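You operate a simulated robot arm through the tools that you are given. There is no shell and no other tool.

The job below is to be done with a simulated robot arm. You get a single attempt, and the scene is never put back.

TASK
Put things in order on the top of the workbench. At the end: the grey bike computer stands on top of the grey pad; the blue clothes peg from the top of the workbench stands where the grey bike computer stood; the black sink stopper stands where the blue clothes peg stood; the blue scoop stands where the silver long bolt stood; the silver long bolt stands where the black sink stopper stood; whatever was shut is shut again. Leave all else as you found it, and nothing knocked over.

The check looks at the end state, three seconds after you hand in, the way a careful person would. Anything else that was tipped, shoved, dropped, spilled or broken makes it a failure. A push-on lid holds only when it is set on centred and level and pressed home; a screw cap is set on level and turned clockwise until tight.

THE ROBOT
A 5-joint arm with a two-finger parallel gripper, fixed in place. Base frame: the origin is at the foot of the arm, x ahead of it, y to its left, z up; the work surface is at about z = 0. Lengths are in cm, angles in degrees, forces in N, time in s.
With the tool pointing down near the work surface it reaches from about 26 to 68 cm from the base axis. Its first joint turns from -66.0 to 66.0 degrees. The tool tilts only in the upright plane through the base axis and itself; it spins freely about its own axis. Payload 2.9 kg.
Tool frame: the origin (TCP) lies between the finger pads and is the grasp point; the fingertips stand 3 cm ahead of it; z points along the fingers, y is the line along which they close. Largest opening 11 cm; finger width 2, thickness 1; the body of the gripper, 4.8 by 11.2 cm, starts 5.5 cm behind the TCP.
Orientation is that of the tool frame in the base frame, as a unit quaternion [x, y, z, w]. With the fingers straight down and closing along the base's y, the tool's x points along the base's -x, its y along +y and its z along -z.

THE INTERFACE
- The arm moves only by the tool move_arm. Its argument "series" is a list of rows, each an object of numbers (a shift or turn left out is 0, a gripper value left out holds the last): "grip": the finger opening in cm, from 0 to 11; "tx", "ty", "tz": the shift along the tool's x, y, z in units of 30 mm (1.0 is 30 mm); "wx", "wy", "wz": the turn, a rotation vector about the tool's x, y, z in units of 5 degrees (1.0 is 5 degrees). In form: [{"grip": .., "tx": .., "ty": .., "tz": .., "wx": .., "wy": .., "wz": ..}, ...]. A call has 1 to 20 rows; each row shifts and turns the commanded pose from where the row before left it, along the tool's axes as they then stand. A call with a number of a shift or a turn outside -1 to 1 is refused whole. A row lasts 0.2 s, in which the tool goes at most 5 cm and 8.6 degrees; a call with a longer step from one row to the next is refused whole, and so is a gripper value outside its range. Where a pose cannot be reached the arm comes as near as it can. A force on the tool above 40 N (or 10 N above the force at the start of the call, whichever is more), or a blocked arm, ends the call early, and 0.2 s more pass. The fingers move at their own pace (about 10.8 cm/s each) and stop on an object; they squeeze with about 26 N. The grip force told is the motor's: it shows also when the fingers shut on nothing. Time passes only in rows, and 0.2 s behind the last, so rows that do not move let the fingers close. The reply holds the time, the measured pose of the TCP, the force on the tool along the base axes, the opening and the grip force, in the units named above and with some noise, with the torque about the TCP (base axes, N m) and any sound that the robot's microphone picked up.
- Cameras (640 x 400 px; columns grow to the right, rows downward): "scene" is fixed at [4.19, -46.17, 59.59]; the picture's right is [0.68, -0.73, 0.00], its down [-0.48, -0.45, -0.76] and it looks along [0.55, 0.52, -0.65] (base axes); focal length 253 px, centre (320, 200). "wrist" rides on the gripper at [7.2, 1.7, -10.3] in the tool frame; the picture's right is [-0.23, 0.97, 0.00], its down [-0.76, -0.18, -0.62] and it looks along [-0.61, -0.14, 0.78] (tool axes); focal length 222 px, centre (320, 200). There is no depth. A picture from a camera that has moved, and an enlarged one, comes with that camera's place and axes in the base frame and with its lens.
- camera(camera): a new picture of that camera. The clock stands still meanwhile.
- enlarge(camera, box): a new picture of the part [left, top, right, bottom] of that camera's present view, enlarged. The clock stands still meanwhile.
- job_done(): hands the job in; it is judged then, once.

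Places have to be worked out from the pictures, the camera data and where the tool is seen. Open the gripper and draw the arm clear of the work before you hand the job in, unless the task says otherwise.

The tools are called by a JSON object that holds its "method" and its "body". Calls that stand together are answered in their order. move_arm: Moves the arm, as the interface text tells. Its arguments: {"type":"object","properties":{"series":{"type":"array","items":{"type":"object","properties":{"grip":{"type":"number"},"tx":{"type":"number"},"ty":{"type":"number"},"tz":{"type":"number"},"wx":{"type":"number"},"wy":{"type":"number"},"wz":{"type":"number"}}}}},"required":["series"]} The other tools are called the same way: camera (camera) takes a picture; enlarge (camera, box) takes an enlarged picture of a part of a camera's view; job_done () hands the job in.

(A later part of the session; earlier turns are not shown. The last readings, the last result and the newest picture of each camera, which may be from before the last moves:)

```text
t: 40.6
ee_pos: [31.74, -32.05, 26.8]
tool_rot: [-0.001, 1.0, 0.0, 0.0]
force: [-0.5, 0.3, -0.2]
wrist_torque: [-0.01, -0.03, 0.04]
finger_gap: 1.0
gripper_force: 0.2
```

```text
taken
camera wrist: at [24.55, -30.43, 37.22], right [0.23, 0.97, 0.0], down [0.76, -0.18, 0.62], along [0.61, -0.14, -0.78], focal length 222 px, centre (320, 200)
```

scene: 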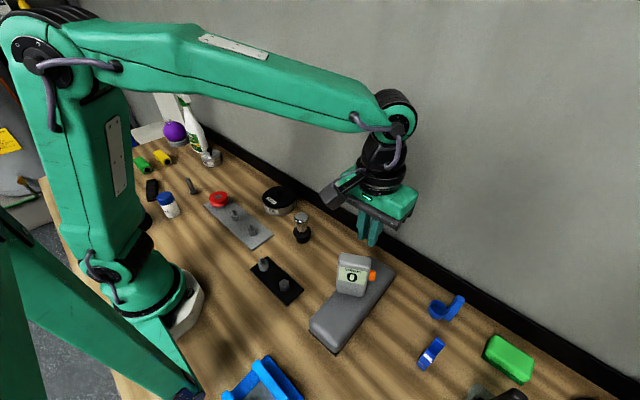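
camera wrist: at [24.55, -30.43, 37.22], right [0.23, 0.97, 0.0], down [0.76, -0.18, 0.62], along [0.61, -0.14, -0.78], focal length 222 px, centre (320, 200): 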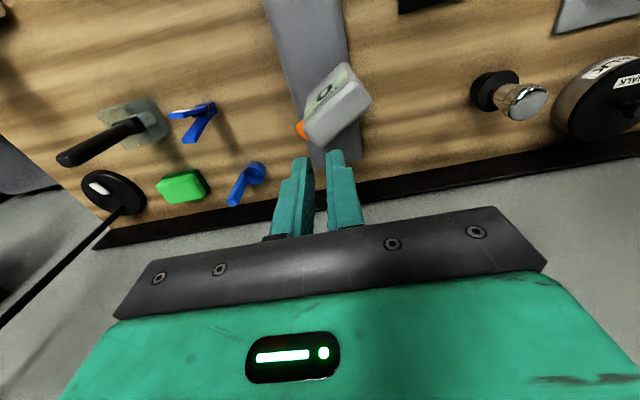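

The grip opened to 1.0 – the computer slipped out during the spin and seems to have landed on the pad. I look closely at how it is standing and whether anything moved.

{"method": "enlarge", "body": {"camera": "scene", "box": [300, 235, 410, 360]}}

{"method": "enlarge", "body": {"camera": "wrist", "box": [260, 20, 400, 180]}}

```text
3.20 times, centred on (355, 298) of scene
camera zoom: at [4.19, -46.17, 59.59], right [0.68, -0.73, 0.0], down [-0.48, -0.45, -0.76], along [0.55, 0.52, -0.65], focal length 808 px, centre (208, -112)
```

zoom: 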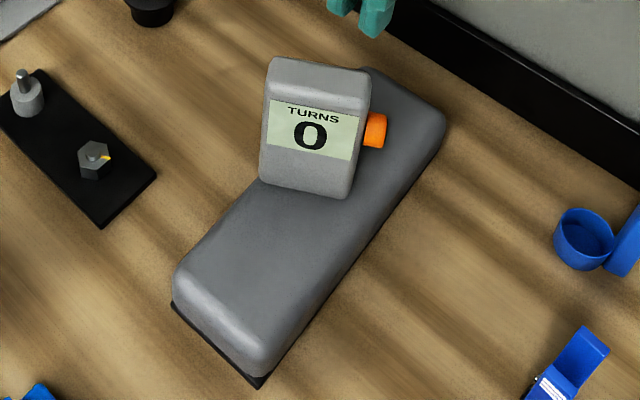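

```text
2.50 times, centred on (330, 100) of wrist
camera zoom: at [24.55, -30.43, 37.22], right [0.23, 0.97, 0.0], down [0.76, -0.18, 0.62], along [0.61, -0.14, -0.78], focal length 555 px, centre (295, 450)
```

zoom: 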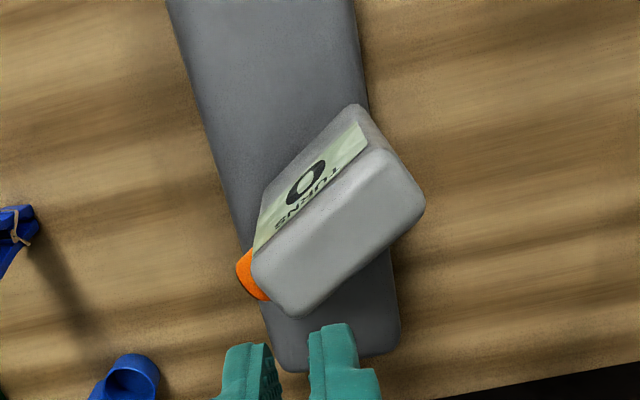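

The computer is standing upright on the pad at (≈31.8, −30.6), turned ~59°, with one corner over the pad's rounded edge. I want to re-seat it more centrally; I open the fingers, align with it from above and look.

{"method": "move_arm", "body": {"series": [{"ty": 0.48, "grip": 7}, {"wz": 0.978}, {"wz": 0.978}, {"wz": 0.978}, {"wz": 0.978}, {"wz": 0.978}, {"wz": 0.978}, {"wz": 0.978}, {"wz": 0.978}, {"wz": 0.978}, {"wz": 0.978}, {"wz": 0.978}, {"wz": 0.978}, {}]}}

{"method": "camera", "body": {"camera": "wrist"}}

{"method": "enlarge", "body": {"camera": "wrist", "box": [260, 60, 400, 190]}}

{"method": "enlarge", "body": {"camera": "scene", "box": [300, 200, 440, 360]}}

```text
t: 43.6
ee_pos: [31.76, -30.74, 26.7]
tool_rot: [0.491, 0.871, 0.001, 0.0]
force: [-0.7, 0.6, -0.7]
wrist_torque: [0.0, 0.0, -0.03]
finger_gap: 7.0
gripper_force: 0.1
```

```text
taken
camera wrist: at [29.52, -23.63, 37.11], right [0.95, 0.31, 0.0], down [0.24, -0.74, 0.62], along [0.19, -0.59, -0.78], focal length 222 px, centre (320, 200)
```

wrist: 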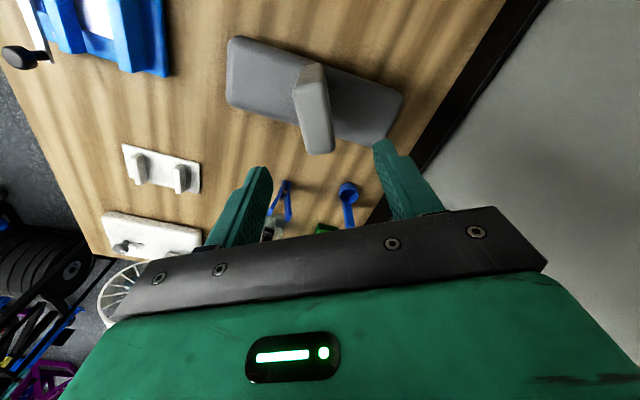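

```text
3.08 times, centred on (330, 125) of wrist
camera zoom: at [29.52, -23.63, 37.11], right [0.95, 0.31, 0.0], down [0.24, -0.74, 0.62], along [0.19, -0.59, -0.78], focal length 684 px, centre (289, 431)
```

zoom: 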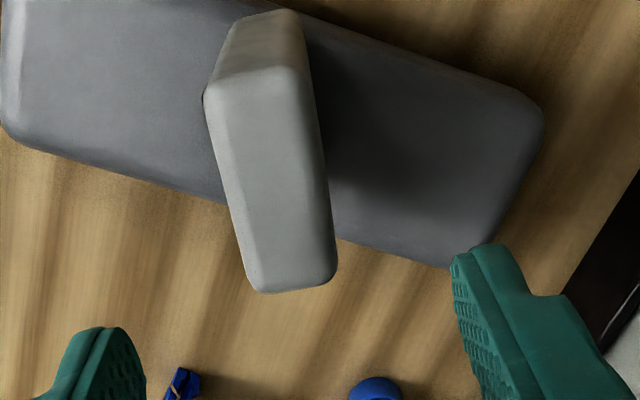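

```text
2.50 times, centred on (370, 280) of scene
camera zoom: at [4.19, -46.17, 59.59], right [0.68, -0.73, 0.0], down [-0.48, -0.45, -0.76], along [0.55, 0.52, -0.65], focal length 631 px, centre (195, 0)
```

zoom: 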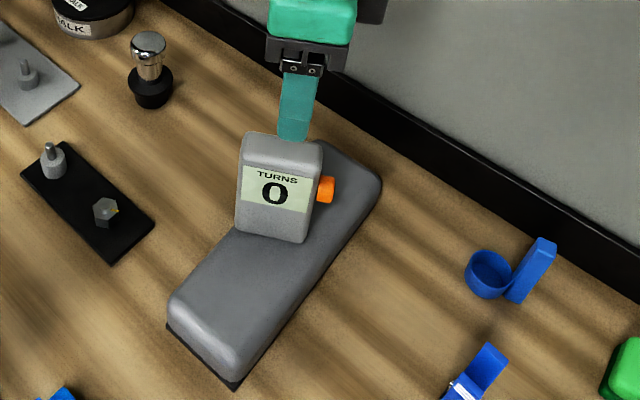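

The computer is aligned with the fingers (centre ≈(31.3, −30.6)). I nudge 0.5 cm and lower to straddle its top, then check.

{"method": "move_arm", "body": {"series": [{"ty": -0.17, "tx": 0.1, "wz": 0.36}, {"tz": 0.8}, {"tz": 0.8}, {"tz": 0.6}, {}]}}

{"method": "camera", "body": {"camera": "wrist"}}

{"method": "enlarge", "body": {"camera": "scene", "box": [300, 200, 440, 360]}}

```text
t: 44.8
ee_pos: [31.31, -30.72, 20.35]
tool_rot: [0.503, 0.864, -0.001, 0.0]
force: [-0.3, 0.0, 0.2]
wrist_torque: [-0.01, 0.0, 0.0]
finger_gap: 7.0
gripper_force: 0.0
```

```text
taken
camera wrist: at [29.2, -23.54, 30.69], right [0.96, 0.28, 0.0], down [0.22, -0.75, 0.62], along [0.18, -0.6, -0.78], focal length 222 px, centre (320, 200)
```

wrist: 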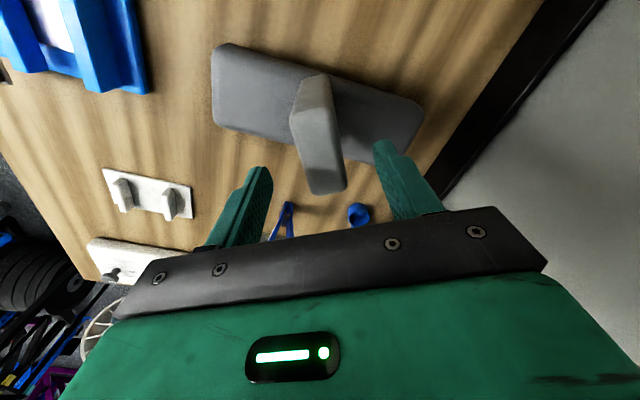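

```text
2.50 times, centred on (370, 280) of scene
camera zoom: at [4.19, -46.17, 59.59], right [0.68, -0.73, 0.0], down [-0.48, -0.45, -0.76], along [0.55, 0.52, -0.65], focal length 631 px, centre (195, 0)
```

zoom: 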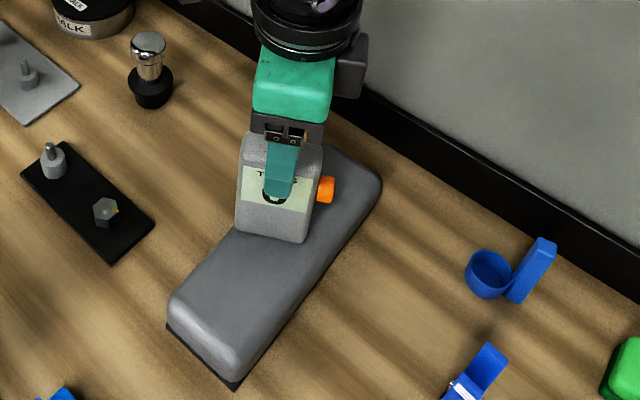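

Well centred. I lower to z≈13.2 (device-relative ~7.5) and close.

{"method": "move_arm", "body": {"series": [{"tz": 0.8}, {"tz": 0.8}, {"tz": 0.8}, {}, {"grip": 1.0}, {}, {}, {}]}}

{"method": "enlarge", "body": {"camera": "scene", "box": [300, 200, 440, 360]}}

{"method": "enlarge", "body": {"camera": "wrist", "box": [200, 60, 440, 260]}}

```text
t: 46.6
ee_pos: [31.18, -30.83, 12.86]
tool_rot: [0.503, 0.864, 0.0, 0.0]
force: [-0.1, -0.4, -0.7]
wrist_torque: [-0.02, 0.0, -0.02]
finger_gap: 3.0
gripper_force: 25.5
```

```text
2.50 times, centred on (370, 280) of scene
camera zoom: at [4.19, -46.17, 59.59], right [0.68, -0.73, 0.0], down [-0.48, -0.45, -0.76], along [0.55, 0.52, -0.65], focal length 631 px, centre (195, 0)
```

zoom: 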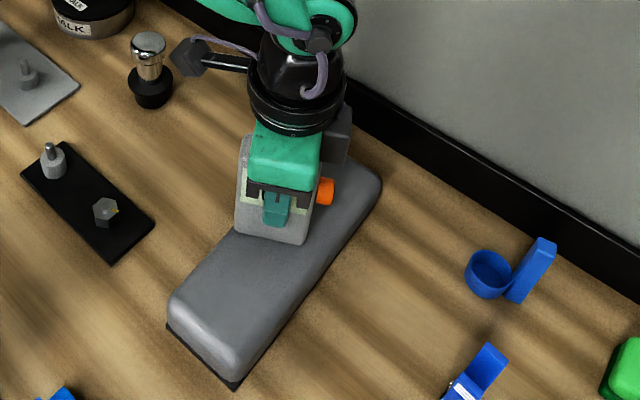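

```text
2.00 times, centred on (320, 160) of wrist
camera zoom: at [29.18, -23.7, 23.23], right [0.96, 0.28, 0.0], down [0.22, -0.75, 0.62], along [0.18, -0.6, -0.78], focal length 444 px, centre (320, 280)
```

zoom: 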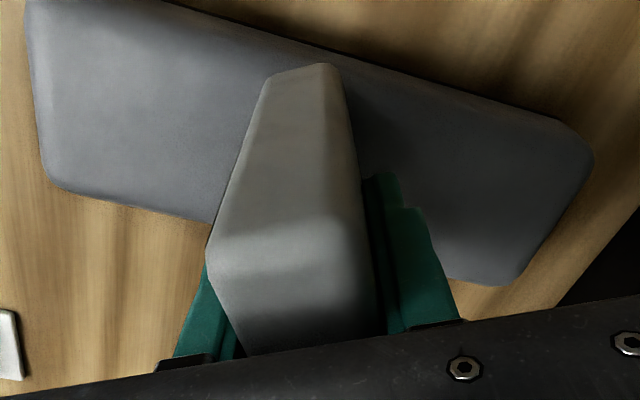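

Grip is on (3.0 cm). I lift just 0.6 cm and wait, to test whether the object creeps in the grip.

{"method": "move_arm", "body": {"series": [{"tz": -0.1}, {"tz": -0.1}, {}, {}, {}, {}, {}, {}]}}

{"method": "enlarge", "body": {"camera": "wrist", "box": [200, 60, 440, 260]}}

{"method": "enlarge", "body": {"camera": "scene", "box": [300, 220, 400, 320]}}

```text
t: 48.4
ee_pos: [31.24, -30.88, 13.72]
tool_rot: [0.504, 0.864, -0.001, 0.0]
force: [-0.5, 1.0, -1.5]
wrist_torque: [0.01, -0.01, 0.01]
finger_gap: 2.98
gripper_force: 26.0
```

```text
2.00 times, centred on (320, 160) of wrist
camera zoom: at [29.12, -23.64, 23.99], right [0.96, 0.28, 0.0], down [0.22, -0.75, 0.62], along [0.18, -0.6, -0.78], focal length 444 px, centre (320, 280)
```

zoom: 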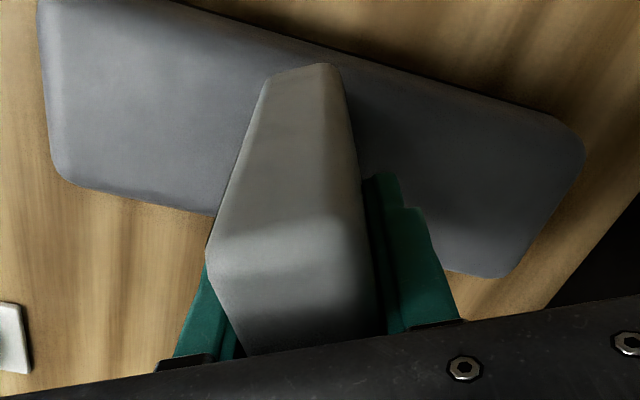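

```text
4.00 times, centred on (350, 270) of scene
camera zoom: at [4.19, -46.17, 59.59], right [0.68, -0.73, 0.0], down [-0.48, -0.45, -0.76], along [0.55, 0.52, -0.65], focal length 1010 px, centre (200, -80)
```

zoom: 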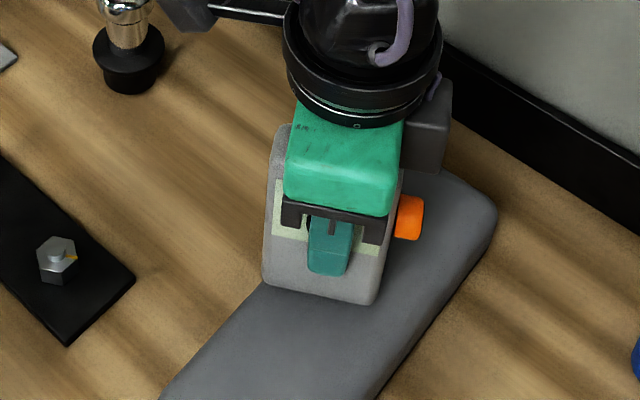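

No creep at all: the device sits unchanged in the grip. I shift it to the pad's middle line and turn it slowly so its long side runs along the pad, staying just above the surface.

{"method": "move_arm", "body": {"series": [{"tx": -0.2, "ty": -0.05}, {"tx": -0.21, "ty": -0.05}, {"wz": -0.6}, {"wz": -0.6}, {"wz": -0.6}, {"wz": -0.6}, {"wz": -0.6}, {"wz": -0.6}, {"wz": -0.6}, {"wz": -0.6}, {"wz": -0.6}, {"wz": -0.6}, {}]}}

{"method": "enlarge", "body": {"camera": "scene", "box": [300, 220, 400, 320]}}

{"method": "enlarge", "body": {"camera": "wrist", "box": [200, 60, 440, 260]}}

```text
t: 51.2
ee_pos: [31.53, -31.92, 13.69]
tool_rot: [0.262, 0.965, 0.0, 0.0]
force: [0.0, 0.0, -1.3]
wrist_torque: [0.03, -0.01, 0.05]
finger_gap: 2.97
gripper_force: 26.0
```

```text
4.00 times, centred on (350, 270) of scene
camera zoom: at [4.19, -46.17, 59.59], right [0.68, -0.73, 0.0], down [-0.48, -0.45, -0.76], along [0.55, 0.52, -0.65], focal length 1010 px, centre (200, -80)
```

zoom: 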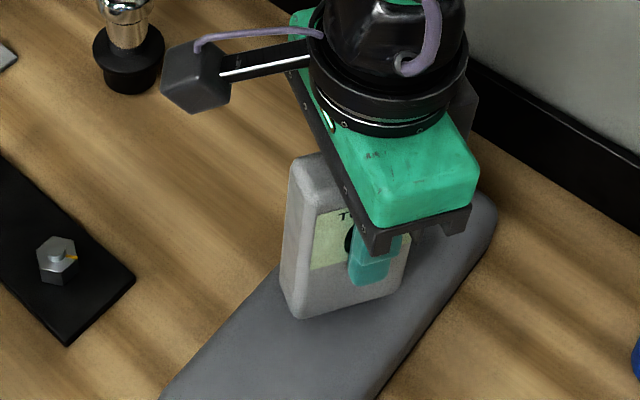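

```text
2.00 times, centred on (320, 160) of wrist
camera zoom: at [26.11, -26.76, 24.04], right [0.69, 0.72, 0.0], down [0.57, -0.54, 0.62], along [0.45, -0.43, -0.78], focal length 444 px, centre (320, 280)
```

zoom: 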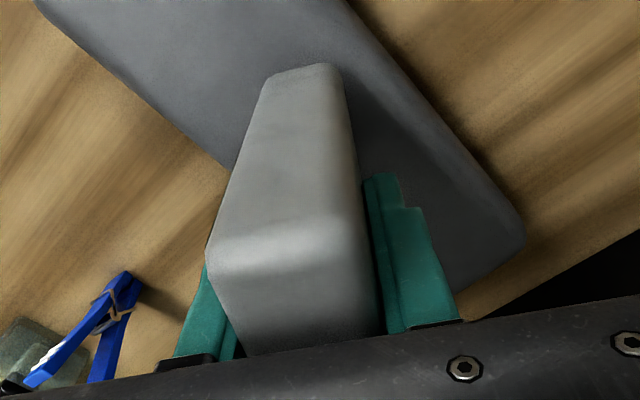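

Rotation holds well at this speed. I continue the turn to 180° and then lower by the same amount as lifted.

{"method": "move_arm", "body": {"series": [{"wz": -0.6}, {"wz": -0.6}, {"wz": -0.6}, {"wz": -0.6}, {"wz": -0.6}, {"wz": -0.6}, {"wz": -0.6}, {"wz": -0.6}, {"wz": -0.6}, {"wz": -0.65}, {}, {"tz": 0.1}, {"tz": 0.05}, {}]}}

{"method": "enlarge", "body": {"camera": "scene", "box": [300, 220, 400, 340]}}

{"method": "camera", "body": {"camera": "wrist"}}

```text
t: 54.2
ee_pos: [31.62, -32.04, 13.42]
tool_rot: [0.003, 1.0, 0.0, 0.0]
force: [0.0, 0.1, -0.8]
wrist_torque: [0.01, -0.01, 0.02]
finger_gap: 2.96
gripper_force: 26.4
```

```text
3.33 times, centred on (350, 280) of scene
camera zoom: at [4.19, -46.17, 59.59], right [0.68, -0.73, 0.0], down [-0.48, -0.45, -0.76], along [0.55, 0.52, -0.65], focal length 842 px, centre (220, -67)
```

zoom: 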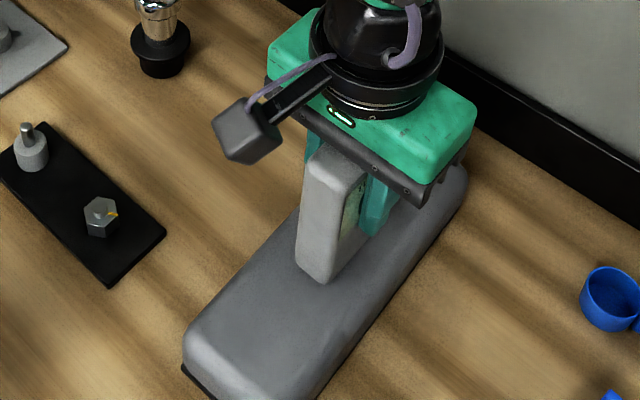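

```text
taken
camera wrist: at [24.32, -30.22, 23.65], right [0.23, 0.97, 0.0], down [0.76, -0.18, 0.62], along [0.61, -0.14, -0.78], focal length 222 px, centre (320, 200)
```

wrist: 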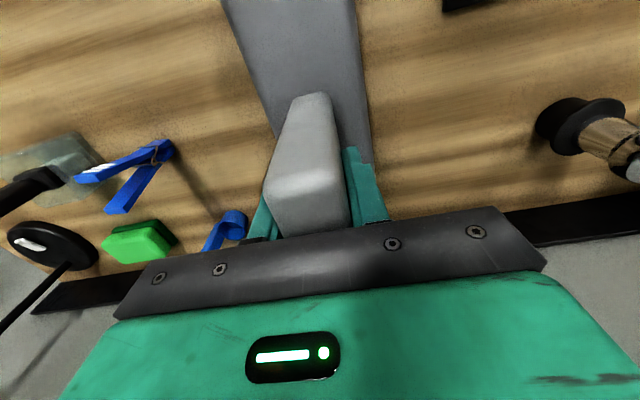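

Centred and aligned on the pad. I lower in small steps watching the force for contact.

{"method": "move_arm", "body": {"series": [{"tz": 0.05}, {"tz": 0.05}, {}]}}

{"method": "move_arm", "body": {"series": [{"tz": 0.05}, {}]}}

```text
t: 55.0
ee_pos: [31.56, -31.9, 12.99]
tool_rot: [0.002, 1.0, 0.0, 0.0]
force: [0.2, 0.2, -1.8]
wrist_torque: [-0.01, 0.0, -0.01]
finger_gap: 2.97
gripper_force: 26.5
```

```text
t: 55.6
ee_pos: [31.54, -32.01, 12.93]
tool_rot: [0.002, 1.0, 0.0, 0.001]
force: [-2.4, 4.7, 14.5]
wrist_torque: [0.31, 0.32, -0.02]
finger_gap: 2.97
gripper_force: 26.0
```

Contact is felt (14.5 N upward). I relieve a hair and open the fingers.

{"method": "move_arm", "body": {"series": [{"tz": -0.03}, {"grip": 5.5}, {}, {}]}}

{"method": "enlarge", "body": {"camera": "scene", "box": [300, 220, 400, 340]}}

```text
t: 56.6
ee_pos: [31.37, -31.99, 12.9]
tool_rot: [0.001, 1.0, 0.0, -0.001]
force: [-0.9, -0.2, 0.1]
wrist_torque: [0.05, 0.02, 0.0]
finger_gap: 5.49
gripper_force: 0.1
```

```text
3.33 times, centred on (350, 280) of scene
camera zoom: at [4.19, -46.17, 59.59], right [0.68, -0.73, 0.0], down [-0.48, -0.45, -0.76], along [0.55, 0.52, -0.65], focal length 842 px, centre (220, -67)
```

zoom: 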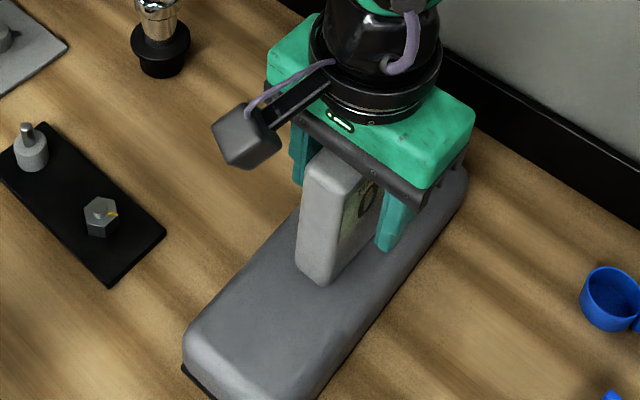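

The computer stands free on the pad. I raise straight up and check it from both cameras.

{"method": "move_arm", "body": {"series": [{"tz": -0.5}, {"tz": -0.8}, {"tz": -0.9}, {"tz": -0.9}, {"tz": -0.9}, {"tz": -0.9}, {}]}}

{"method": "camera", "body": {"camera": "wrist"}}

{"method": "camera", "body": {"camera": "scene"}}

{"method": "enlarge", "body": {"camera": "scene", "box": [300, 235, 410, 360]}}

```text
t: 58.2
ee_pos: [31.59, -31.98, 27.88]
tool_rot: [0.001, 1.0, -0.001, 0.0]
force: [-0.5, 0.4, -0.6]
wrist_torque: [0.02, 0.01, 0.0]
finger_gap: 5.49
gripper_force: 0.0
```

```text
taken
camera wrist: at [24.46, -30.32, 38.18], right [0.23, 0.97, 0.0], down [0.76, -0.18, 0.62], along [0.61, -0.14, -0.78], focal length 222 px, centre (320, 200)
```

wrist: 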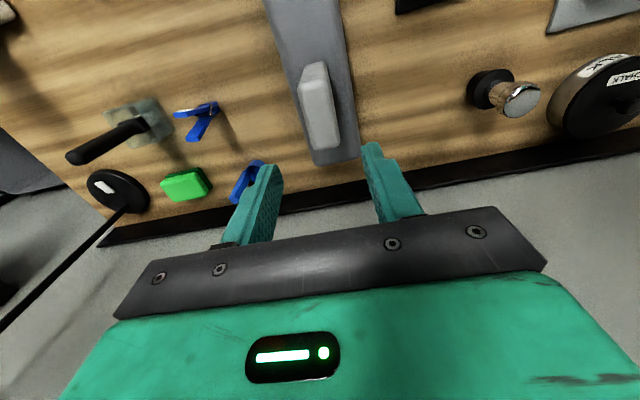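

```text
taken
```

scene: 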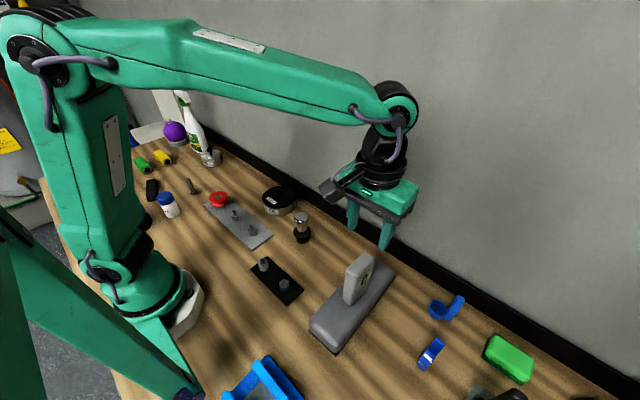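

```text
3.20 times, centred on (355, 298) of scene
camera zoom: at [4.19, -46.17, 59.59], right [0.68, -0.73, 0.0], down [-0.48, -0.45, -0.76], along [0.55, 0.52, -0.65], focal length 808 px, centre (208, -112)
```

zoom: 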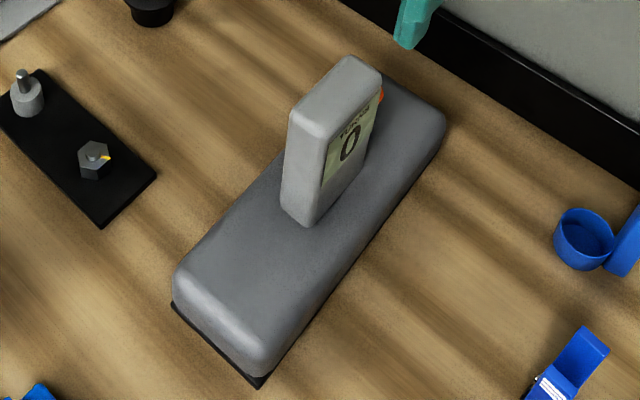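

The computer stands centred on the pad and reads 0. Next the peg: I move above its place (31, −49.6) and look.

{"method": "move_arm", "body": {"series": [{"ty": -0.97, "tx": 0.033}, {"ty": -0.97, "tx": 0.033}, {"ty": -0.97, "tx": 0.033}, {"ty": -0.97, "tx": 0.033}, {"ty": -0.97, "tx": 0.033}, {"ty": -0.97, "tx": 0.033}, {"tz": 0.6}, {"tz": 0.6}, {}]}}

{"method": "camera", "body": {"camera": "wrist"}}

{"method": "enlarge", "body": {"camera": "wrist", "box": [260, 40, 400, 180]}}

{"method": "enlarge", "body": {"camera": "scene", "box": [380, 260, 520, 400]}}

```text
t: 60.2
ee_pos: [30.84, -49.4, 23.87]
tool_rot: [0.002, 1.0, 0.0, 0.0]
force: [-0.3, 0.0, 0.2]
wrist_torque: [0.01, 0.03, 0.01]
finger_gap: 5.5
gripper_force: 0.1
```

```text
taken
camera wrist: at [23.61, -47.61, 34.21], right [0.23, 0.97, 0.0], down [0.76, -0.18, 0.62], along [0.61, -0.14, -0.78], focal length 222 px, centre (320, 200)
```

wrist: 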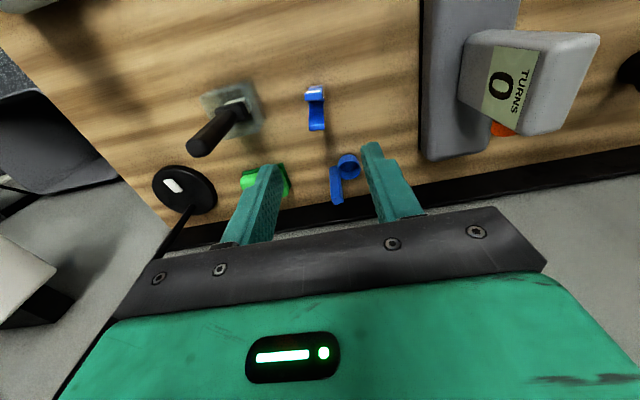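

```text
2.86 times, centred on (330, 110) of wrist
camera zoom: at [23.61, -47.61, 34.21], right [0.23, 0.97, 0.0], down [0.76, -0.18, 0.62], along [0.61, -0.14, -0.78], focal length 635 px, centre (291, 457)
```

zoom: 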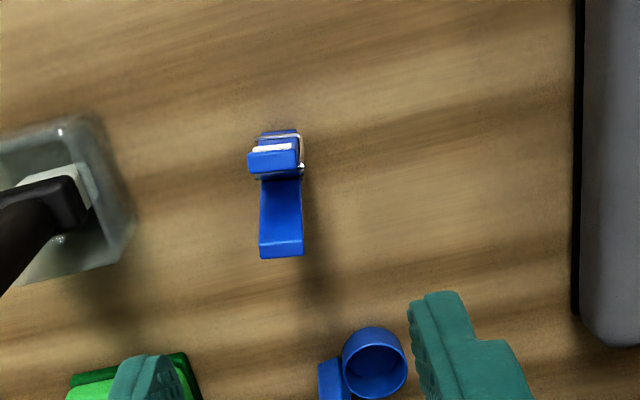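

```text
2.86 times, centred on (450, 330) of scene
camera zoom: at [4.19, -46.17, 59.59], right [0.68, -0.73, 0.0], down [-0.48, -0.45, -0.76], along [0.55, 0.52, -0.65], focal length 722 px, centre (-51, -171)
```

zoom: 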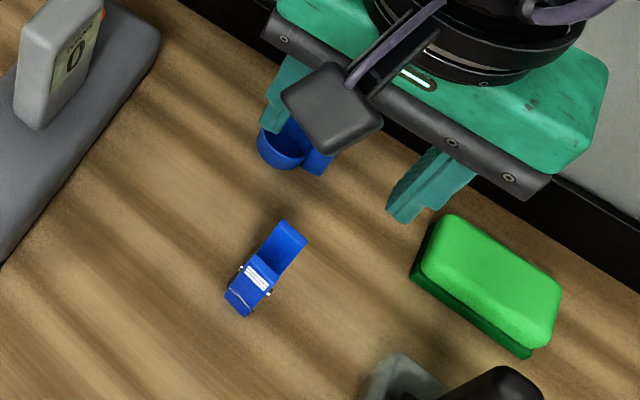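

Peg centre ≈(30.85, −49.75), its V-plane turned about −7°; grip must be above the spring pins (z≈4.1). I align (φ=173°) and lower part-way for a check.

{"method": "move_arm", "body": {"series": [{"ty": -0.117, "grip": 4.5}, {"wz": 0.7}, {"wz": 0.7}, {"tz": 0.8}, {"tz": 0.8}, {"tz": 0.8}, {"tz": 0.6}, {}]}}

{"method": "camera", "body": {"camera": "wrist"}}

{"method": "enlarge", "body": {"camera": "wrist", "box": [240, 60, 400, 240]}}

{"method": "enlarge", "body": {"camera": "scene", "box": [390, 280, 490, 380]}}

```text
t: 62.0
ee_pos: [30.87, -49.69, 14.86]
tool_rot: [0.062, 0.998, 0.0, 0.0]
force: [-0.1, 0.4, 1.3]
wrist_torque: [0.0, 0.0, 0.01]
finger_gap: 4.52
gripper_force: 0.0
```

```text
taken
camera wrist: at [23.97, -47.13, 25.24], right [0.35, 0.94, 0.0], down [0.73, -0.27, 0.62], along [0.58, -0.22, -0.78], focal length 222 px, centre (320, 200)
```

wrist: 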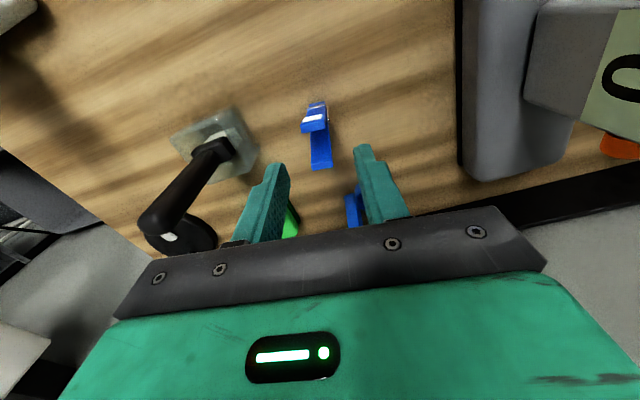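

```text
2.22 times, centred on (320, 150) of wrist
camera zoom: at [23.97, -47.13, 25.24], right [0.35, 0.94, 0.0], down [0.73, -0.27, 0.62], along [0.58, -0.22, -0.78], focal length 494 px, centre (320, 311)
```

zoom: 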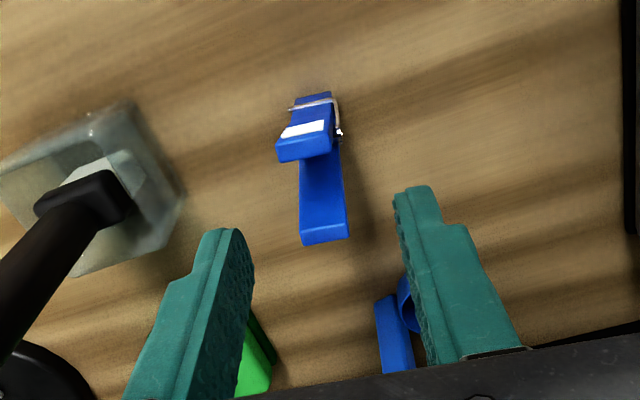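

```text
4.00 times, centred on (440, 330) of scene
camera zoom: at [4.19, -46.17, 59.59], right [0.68, -0.73, 0.0], down [-0.48, -0.45, -0.76], along [0.55, 0.52, -0.65], focal length 1010 px, centre (-160, -320)
```

zoom: 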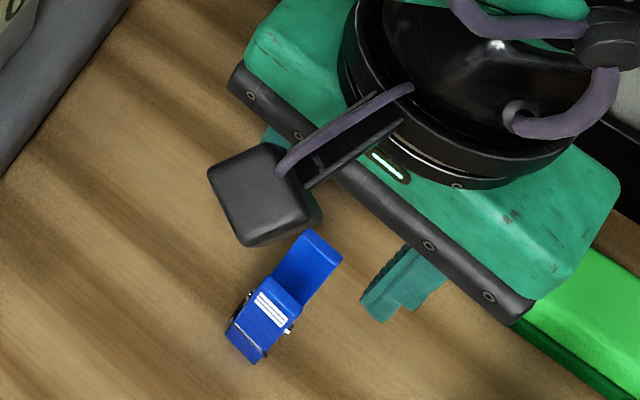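

Centred within ~1 mm. I lower to z≈7.8 with the fingers either side of the two arms, and check before closing.

{"method": "move_arm", "body": {"series": [{"tz": 0.8}, {"tz": 0.8}, {"tz": 0.5}, {"tz": 0.25}, {}]}}

{"method": "enlarge", "body": {"camera": "wrist", "box": [220, 60, 420, 260]}}

{"method": "enlarge", "body": {"camera": "scene", "box": [390, 300, 490, 390]}}

```text
t: 63.2
ee_pos: [30.9, -49.64, 7.87]
tool_rot: [0.064, 0.998, 0.0, 0.0]
force: [0.1, -0.5, 0.0]
wrist_torque: [0.02, -0.02, -0.01]
finger_gap: 4.52
gripper_force: 0.1
```

```text
2.00 times, centred on (320, 160) of wrist
camera zoom: at [23.96, -47.12, 18.27], right [0.35, 0.94, 0.0], down [0.73, -0.27, 0.62], along [0.58, -0.22, -0.78], focal length 444 px, centre (320, 280)
```

zoom: 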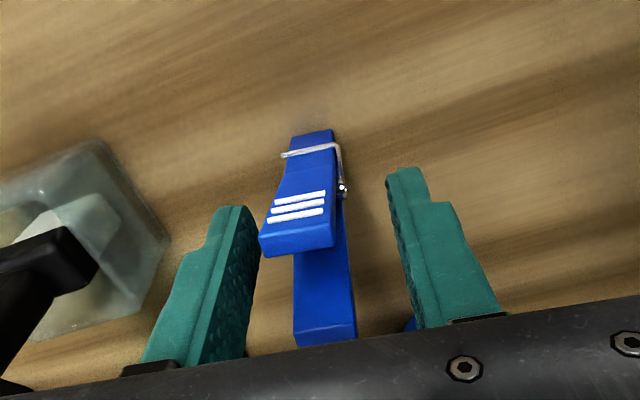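

```text
4.44 times, centred on (440, 345) of scene
camera zoom: at [4.19, -46.17, 59.59], right [0.68, -0.73, 0.0], down [-0.48, -0.45, -0.76], along [0.55, 0.52, -0.65], focal length 1122 px, centre (-213, -444)
```

zoom: 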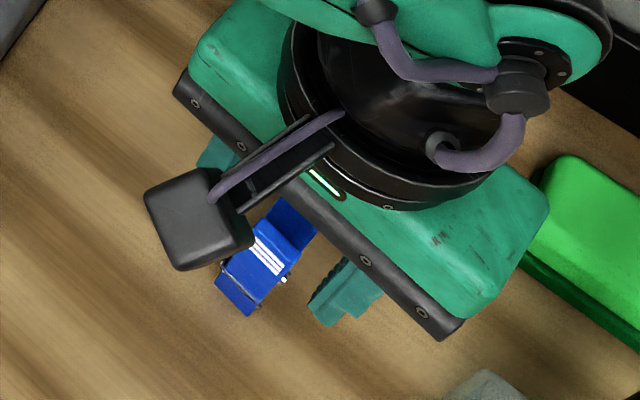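

The peg is centred; the pins sit near z≈4.5, so I raise 3 mm and close on the arms above the pins.

{"method": "move_arm", "body": {"series": [{"tz": -0.1}, {}, {"grip": 0.8}, {}, {}, {}]}}

{"method": "enlarge", "body": {"camera": "wrist", "box": [220, 60, 420, 260]}}

{"method": "enlarge", "body": {"camera": "scene", "box": [390, 300, 490, 390]}}

```text
t: 64.6
ee_pos: [30.82, -49.67, 8.25]
tool_rot: [0.063, 0.998, -0.001, -0.001]
force: [-0.1, 0.0, 0.6]
wrist_torque: [0.01, 0.04, 0.0]
finger_gap: 1.67
gripper_force: 26.1
```

```text
2.00 times, centred on (320, 160) of wrist
camera zoom: at [23.96, -47.06, 18.59], right [0.35, 0.94, 0.0], down [0.73, -0.27, 0.62], along [0.58, -0.22, -0.78], focal length 444 px, centre (320, 280)
```

zoom: 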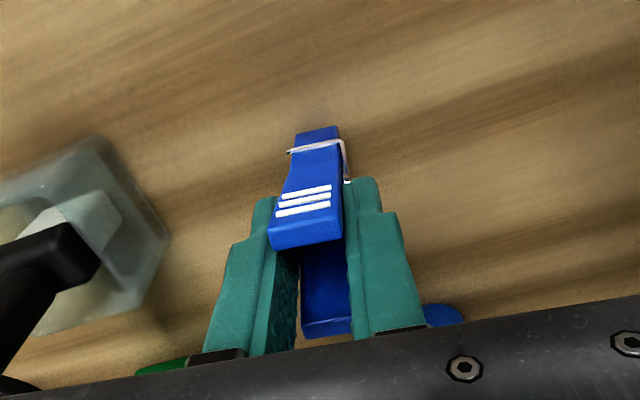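

```text
4.44 times, centred on (440, 345) of scene
camera zoom: at [4.19, -46.17, 59.59], right [0.68, -0.73, 0.0], down [-0.48, -0.45, -0.76], along [0.55, 0.52, -0.65], focal length 1122 px, centre (-213, -444)
```

zoom: 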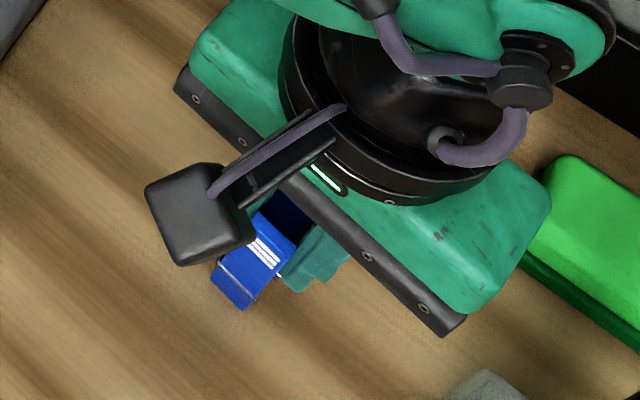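

Held at 1.67 cm, upright. I lift to z≈18 and check before carrying.

{"method": "move_arm", "body": {"series": [{"tz": -0.2}, {"tz": -0.5}, {"tz": -0.8}, {"tz": -0.9}, {"tz": -0.85}, {}]}}

{"method": "camera", "body": {"camera": "wrist"}}

{"method": "camera", "body": {"camera": "scene"}}

```text
t: 66.0
ee_pos: [31.04, -49.87, 17.9]
tool_rot: [0.062, 0.998, 0.0, 0.0]
force: [-0.4, 0.4, 0.5]
wrist_torque: [0.03, 0.01, 0.01]
finger_gap: 1.68
gripper_force: 25.6
```

```text
taken
camera wrist: at [23.99, -47.12, 28.18], right [0.35, 0.94, 0.0], down [0.73, -0.27, 0.62], along [0.58, -0.22, -0.78], focal length 222 px, centre (320, 200)
```

wrist: 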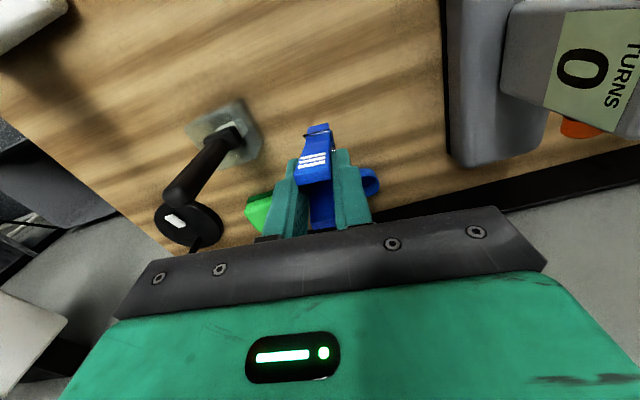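

```text
taken
```

scene: 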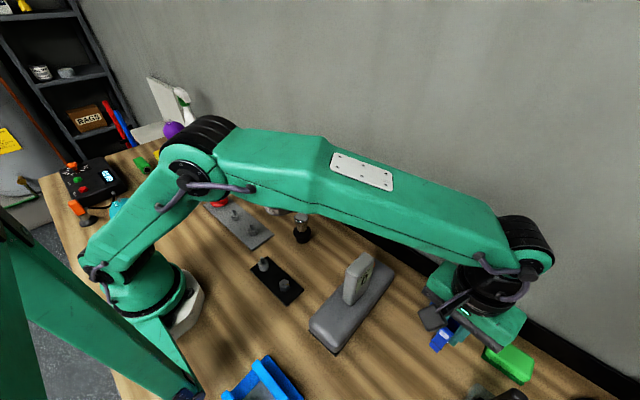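

Held steadily. I carry it around the near side of the computer on the pad (x≈23.5), then on toward the left, keeping the peg's foot about 10 cm above the bench.

{"method": "move_arm", "body": {"series": [{"tx": 0.718, "ty": 0.728}, {"tx": 0.718, "ty": 0.728}, {"tx": 0.718, "ty": 0.728}, {"tx": 0.718, "ty": 0.728}, {"tx": 0.118, "ty": 0.926}, {"tx": 0.118, "ty": 0.926}, {"tx": 0.118, "ty": 0.926}, {"tx": 0.118, "ty": 0.926}, {"tx": 0.118, "ty": 0.926}, {"tx": -0.246, "ty": 0.896}, {"tx": -0.246, "ty": 0.896}, {"tx": -0.246, "ty": 0.896}, {"tx": -0.246, "ty": 0.896}, {"tx": -0.246, "ty": 0.896}, {"tx": -0.246, "ty": 0.896}, {"tx": -0.246, "ty": 0.896}, {}]}}

{"method": "camera", "body": {"camera": "wrist"}}

{"method": "camera", "body": {"camera": "scene"}}

```text
t: 69.6
ee_pos: [31.0, -8.04, 18.08]
tool_rot: [0.064, 0.998, 0.0, 0.001]
force: [-0.2, 0.3, -0.1]
wrist_torque: [0.0, 0.02, -0.05]
finger_gap: 1.66
gripper_force: 26.2
```

```text
taken
camera wrist: at [24.08, -5.4, 28.45], right [0.35, 0.94, 0.0], down [0.73, -0.27, 0.62], along [0.58, -0.22, -0.78], focal length 222 px, centre (320, 200)
```

wrist: 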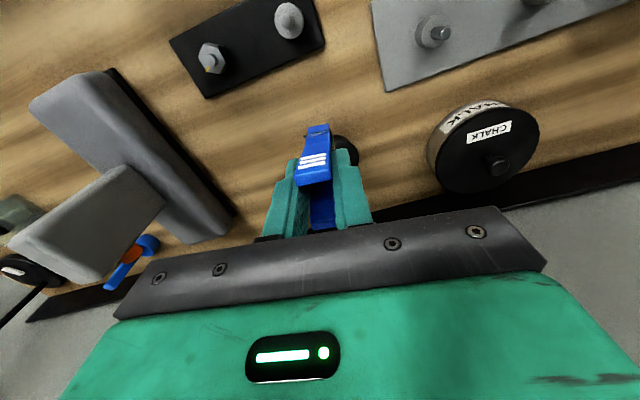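

```text
taken
```

scene: 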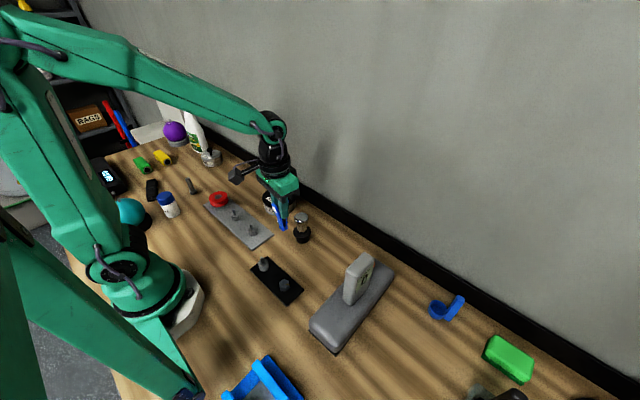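

Peg still firmly held. I continue to above the computer's former place (37.5, 31.5).

{"method": "move_arm", "body": {"series": [{"tx": -0.035, "ty": 0.952}, {"tx": -0.035, "ty": 0.952}, {"tx": -0.035, "ty": 0.952}, {"tx": -0.035, "ty": 0.952}, {"tx": -0.035, "ty": 0.952}, {"tx": -0.035, "ty": 0.952}, {"tx": -0.035, "ty": 0.952}, {"tx": -0.035, "ty": 0.952}, {"tx": -0.035, "ty": 0.952}, {"tx": -0.035, "ty": 0.952}, {"tx": -0.035, "ty": 0.952}, {"tx": -0.035, "ty": 0.952}, {"tx": -0.035, "ty": 0.952}, {"tx": -0.035, "ty": 0.952}, {}]}}

{"method": "camera", "body": {"camera": "wrist"}}

{"method": "enlarge", "body": {"camera": "scene", "box": [170, 100, 290, 220]}}

```text
t: 72.8
ee_pos: [37.56, 31.57, 17.83]
tool_rot: [0.063, 0.998, 0.0, 0.0]
force: [0.6, 0.6, 0.5]
wrist_torque: [0.0, 0.0, -0.02]
finger_gap: 1.66
gripper_force: 25.4
```

```text
taken
camera wrist: at [30.55, 34.11, 28.13], right [0.35, 0.94, 0.0], down [0.73, -0.27, 0.62], along [0.58, -0.22, -0.78], focal length 222 px, centre (320, 200)
```

wrist: 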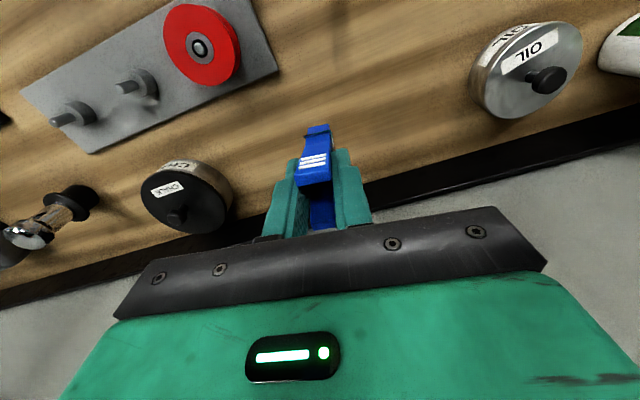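

```text
3.33 times, centred on (230, 160) of scene
camera zoom: at [4.19, -46.17, 59.59], right [0.68, -0.73, 0.0], down [-0.48, -0.45, -0.76], along [0.55, 0.52, -0.65], focal length 842 px, centre (620, 333)
```

zoom: 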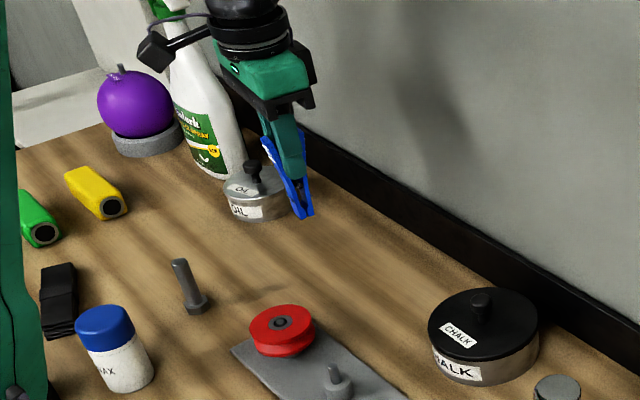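

The peg is upright above the spot. I lower to just above the surface.

{"method": "move_arm", "body": {"series": [{"tz": 0.8}, {"tz": 0.8}, {"tz": 0.7}, {"tz": 0.4}, {"tz": 0.2}, {}]}}

{"method": "enlarge", "body": {"camera": "scene", "box": [190, 130, 270, 210]}}

```text
t: 74.2
ee_pos: [37.49, 31.62, 9.15]
tool_rot: [0.062, 0.998, 0.0, 0.0]
force: [-0.3, -0.1, -0.4]
wrist_torque: [0.01, 0.0, 0.02]
finger_gap: 1.66
gripper_force: 26.1
```

```text
5.00 times, centred on (230, 170) of scene
camera zoom: at [4.19, -46.17, 59.59], right [0.68, -0.73, 0.0], down [-0.48, -0.45, -0.76], along [0.55, 0.52, -0.65], focal length 1263 px, centre (770, 350)
```

zoom: 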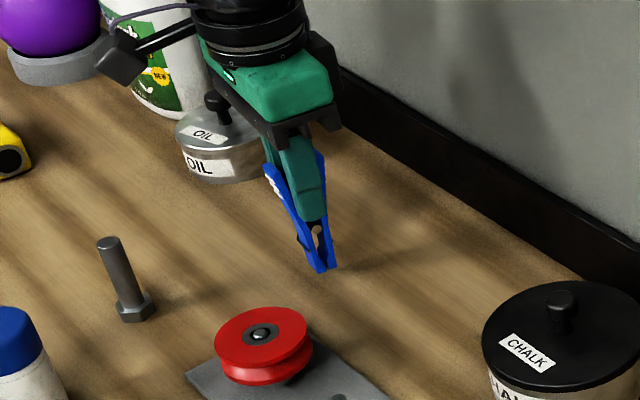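

In the scene view the peg's foot is right at the old base centre of the computer (≈(230,184.5) px). I lower the last 9 mm in small steps, watching the force.

{"method": "move_arm", "body": {"series": [{"tz": 0.1}, {"tz": 0.1}, {}]}}

{"method": "move_arm", "body": {"series": [{"tz": 0.05}, {}]}}

```text
t: 75.0
ee_pos: [37.43, 31.38, 8.76]
tool_rot: [0.063, 0.998, 0.0, 0.0]
force: [-0.2, 0.1, 0.5]
wrist_torque: [-0.01, 0.01, 0.0]
finger_gap: 1.65
gripper_force: 25.9
```

```text
t: 75.6
ee_pos: [37.57, 31.53, 8.43]
tool_rot: [0.062, 0.998, 0.0, 0.0]
force: [0.8, 0.6, -1.5]
wrist_torque: [-0.02, -0.04, 0.01]
finger_gap: 1.68
gripper_force: 26.4
```

No contact yet; I continue with finer steps.

{"method": "move_arm", "body": {"series": [{"tz": 0.03}, {}]}}

{"method": "move_arm", "body": {"series": [{"tz": 0.03}, {}]}}

```text
t: 76.2
ee_pos: [37.46, 31.56, 8.48]
tool_rot: [0.063, 0.998, -0.001, 0.0]
force: [-0.4, 0.5, -0.7]
wrist_torque: [0.02, 0.01, -0.02]
finger_gap: 1.67
gripper_force: 25.9
```

```text
t: 76.8
ee_pos: [37.49, 31.56, 8.48]
tool_rot: [0.062, 0.998, -0.001, 0.0]
force: [-0.7, 0.2, -0.4]
wrist_torque: [0.02, 0.02, 0.01]
finger_gap: 1.67
gripper_force: 25.4
```

By commanded travel, ~1 mm remains. I go on with tiny steps.

{"method": "move_arm", "body": {"series": [{"tz": 0.025}, {}]}}

{"method": "move_arm", "body": {"series": [{"tz": 0.02}, {}]}}

{"method": "enlarge", "body": {"camera": "scene", "box": [200, 150, 260, 200]}}

```text
t: 77.4
ee_pos: [37.47, 31.55, 8.31]
tool_rot: [0.062, 0.998, 0.0, 0.0]
force: [0.7, -0.2, -0.3]
wrist_torque: [0.0, 0.02, 0.01]
finger_gap: 1.67
gripper_force: 25.8
```

```text
t: 78.0
ee_pos: [37.58, 31.57, 8.23]
tool_rot: [0.063, 0.998, 0.0, 0.0]
force: [0.3, -0.7, 1.9]
wrist_torque: [-0.04, -0.03, 0.0]
finger_gap: 1.67
gripper_force: 26.0
```

```text
8.00 times, centred on (230, 175) of scene
camera zoom: at [4.19, -46.17, 59.59], right [0.68, -0.73, 0.0], down [-0.48, -0.45, -0.76], along [0.55, 0.52, -0.65], focal length 2020 px, centre (1040, 400)
```

zoom: 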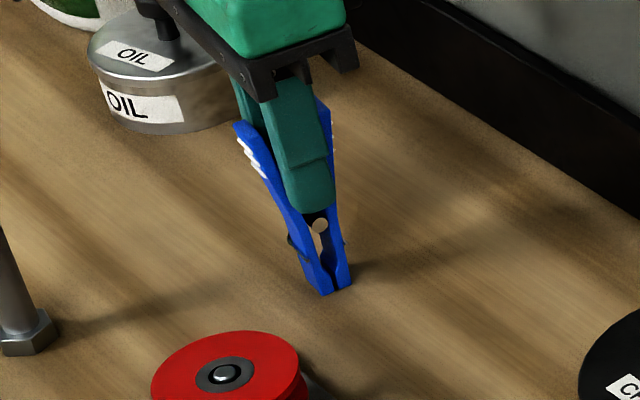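

A slight upward force may be contact; one more tiny step to confirm.

{"method": "move_arm", "body": {"series": [{"tz": 0.02}, {}]}}

```text
t: 78.6
ee_pos: [37.45, 31.61, 8.22]
tool_rot: [0.063, 0.998, 0.0, -0.001]
force: [-1.5, 0.7, 4.6]
wrist_torque: [0.08, 0.16, 0.0]
finger_gap: 1.65
gripper_force: 25.8
```

Contact confirmed (4.6 N). I open the fingers gently and look at the peg.

{"method": "move_arm", "body": {"series": [{"grip": 2.4}, {"grip": 3.2}, {"grip": 4.5}, {}, {}]}}

{"method": "enlarge", "body": {"camera": "scene", "box": [200, 150, 260, 200]}}

{"method": "enlarge", "body": {"camera": "wrist", "box": [220, 60, 420, 260]}}

```text
t: 79.8
ee_pos: [37.52, 31.64, 8.19]
tool_rot: [0.063, 0.998, 0.0, 0.001]
force: [-0.2, -0.5, -0.6]
wrist_torque: [0.02, 0.0, 0.01]
finger_gap: 4.5
gripper_force: 0.0
```

```text
8.00 times, centred on (230, 175) of scene
camera zoom: at [4.19, -46.17, 59.59], right [0.68, -0.73, 0.0], down [-0.48, -0.45, -0.76], along [0.55, 0.52, -0.65], focal length 2020 px, centre (1040, 400)
```

zoom: 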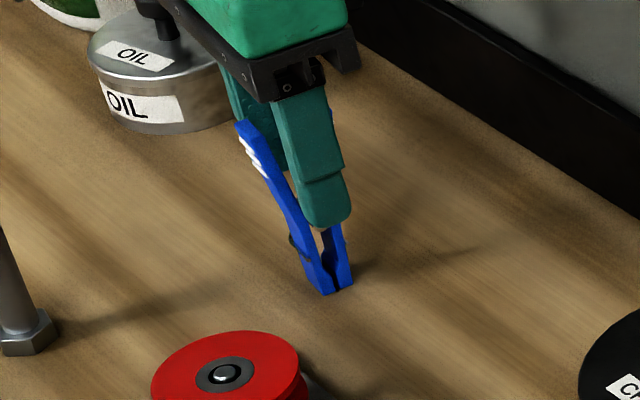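

```text
2.00 times, centred on (320, 160) of wrist
camera zoom: at [30.54, 34.18, 18.51], right [0.35, 0.94, 0.0], down [0.73, -0.27, 0.62], along [0.58, -0.22, -0.78], focal length 444 px, centre (320, 280)
```

zoom: 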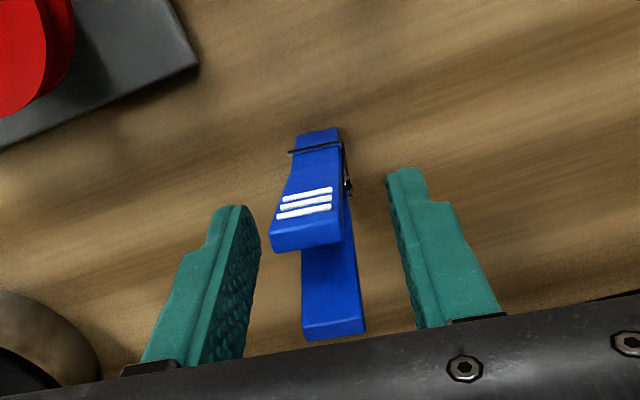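

The peg stands by itself. I raise straight up to z≈24.

{"method": "move_arm", "body": {"series": [{"tz": -0.3}, {"tz": -0.7}, {"tz": -0.9}, {"tz": -0.9}, {"tz": -0.9}, {"tz": -0.9}, {"tz": -0.7}, {}]}}

{"method": "enlarge", "body": {"camera": "scene", "box": [180, 130, 280, 210]}}

{"method": "camera", "body": {"camera": "scene"}}

```text
t: 81.6
ee_pos: [37.49, 31.57, 24.04]
tool_rot: [0.062, 0.998, 0.0, 0.0]
force: [0.6, -0.1, 0.6]
wrist_torque: [0.01, 0.01, 0.01]
finger_gap: 4.5
gripper_force: 0.0
```

```text
5.00 times, centred on (230, 170) of scene
camera zoom: at [4.19, -46.17, 59.59], right [0.68, -0.73, 0.0], down [-0.48, -0.45, -0.76], along [0.55, 0.52, -0.65], focal length 1263 px, centre (770, 350)
```

zoom: 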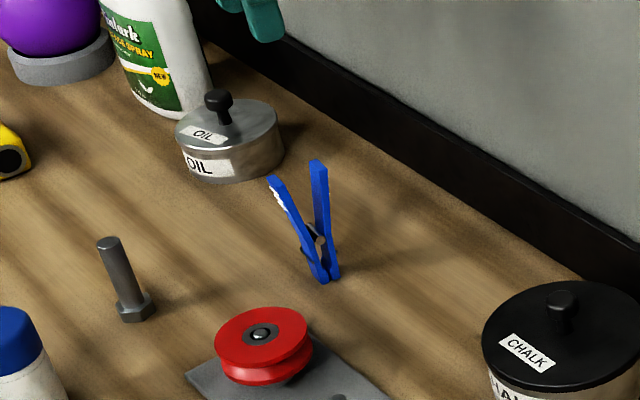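

```text
taken
```

scene: 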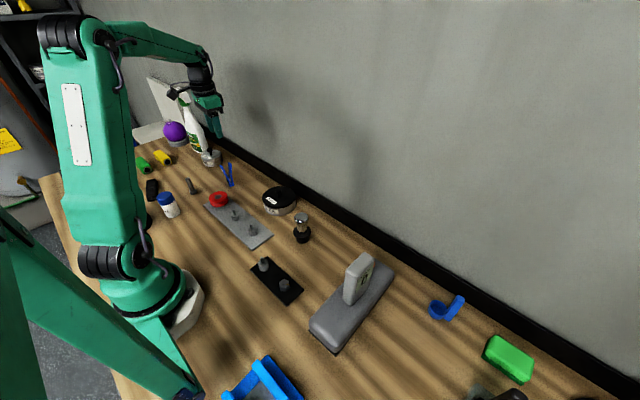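

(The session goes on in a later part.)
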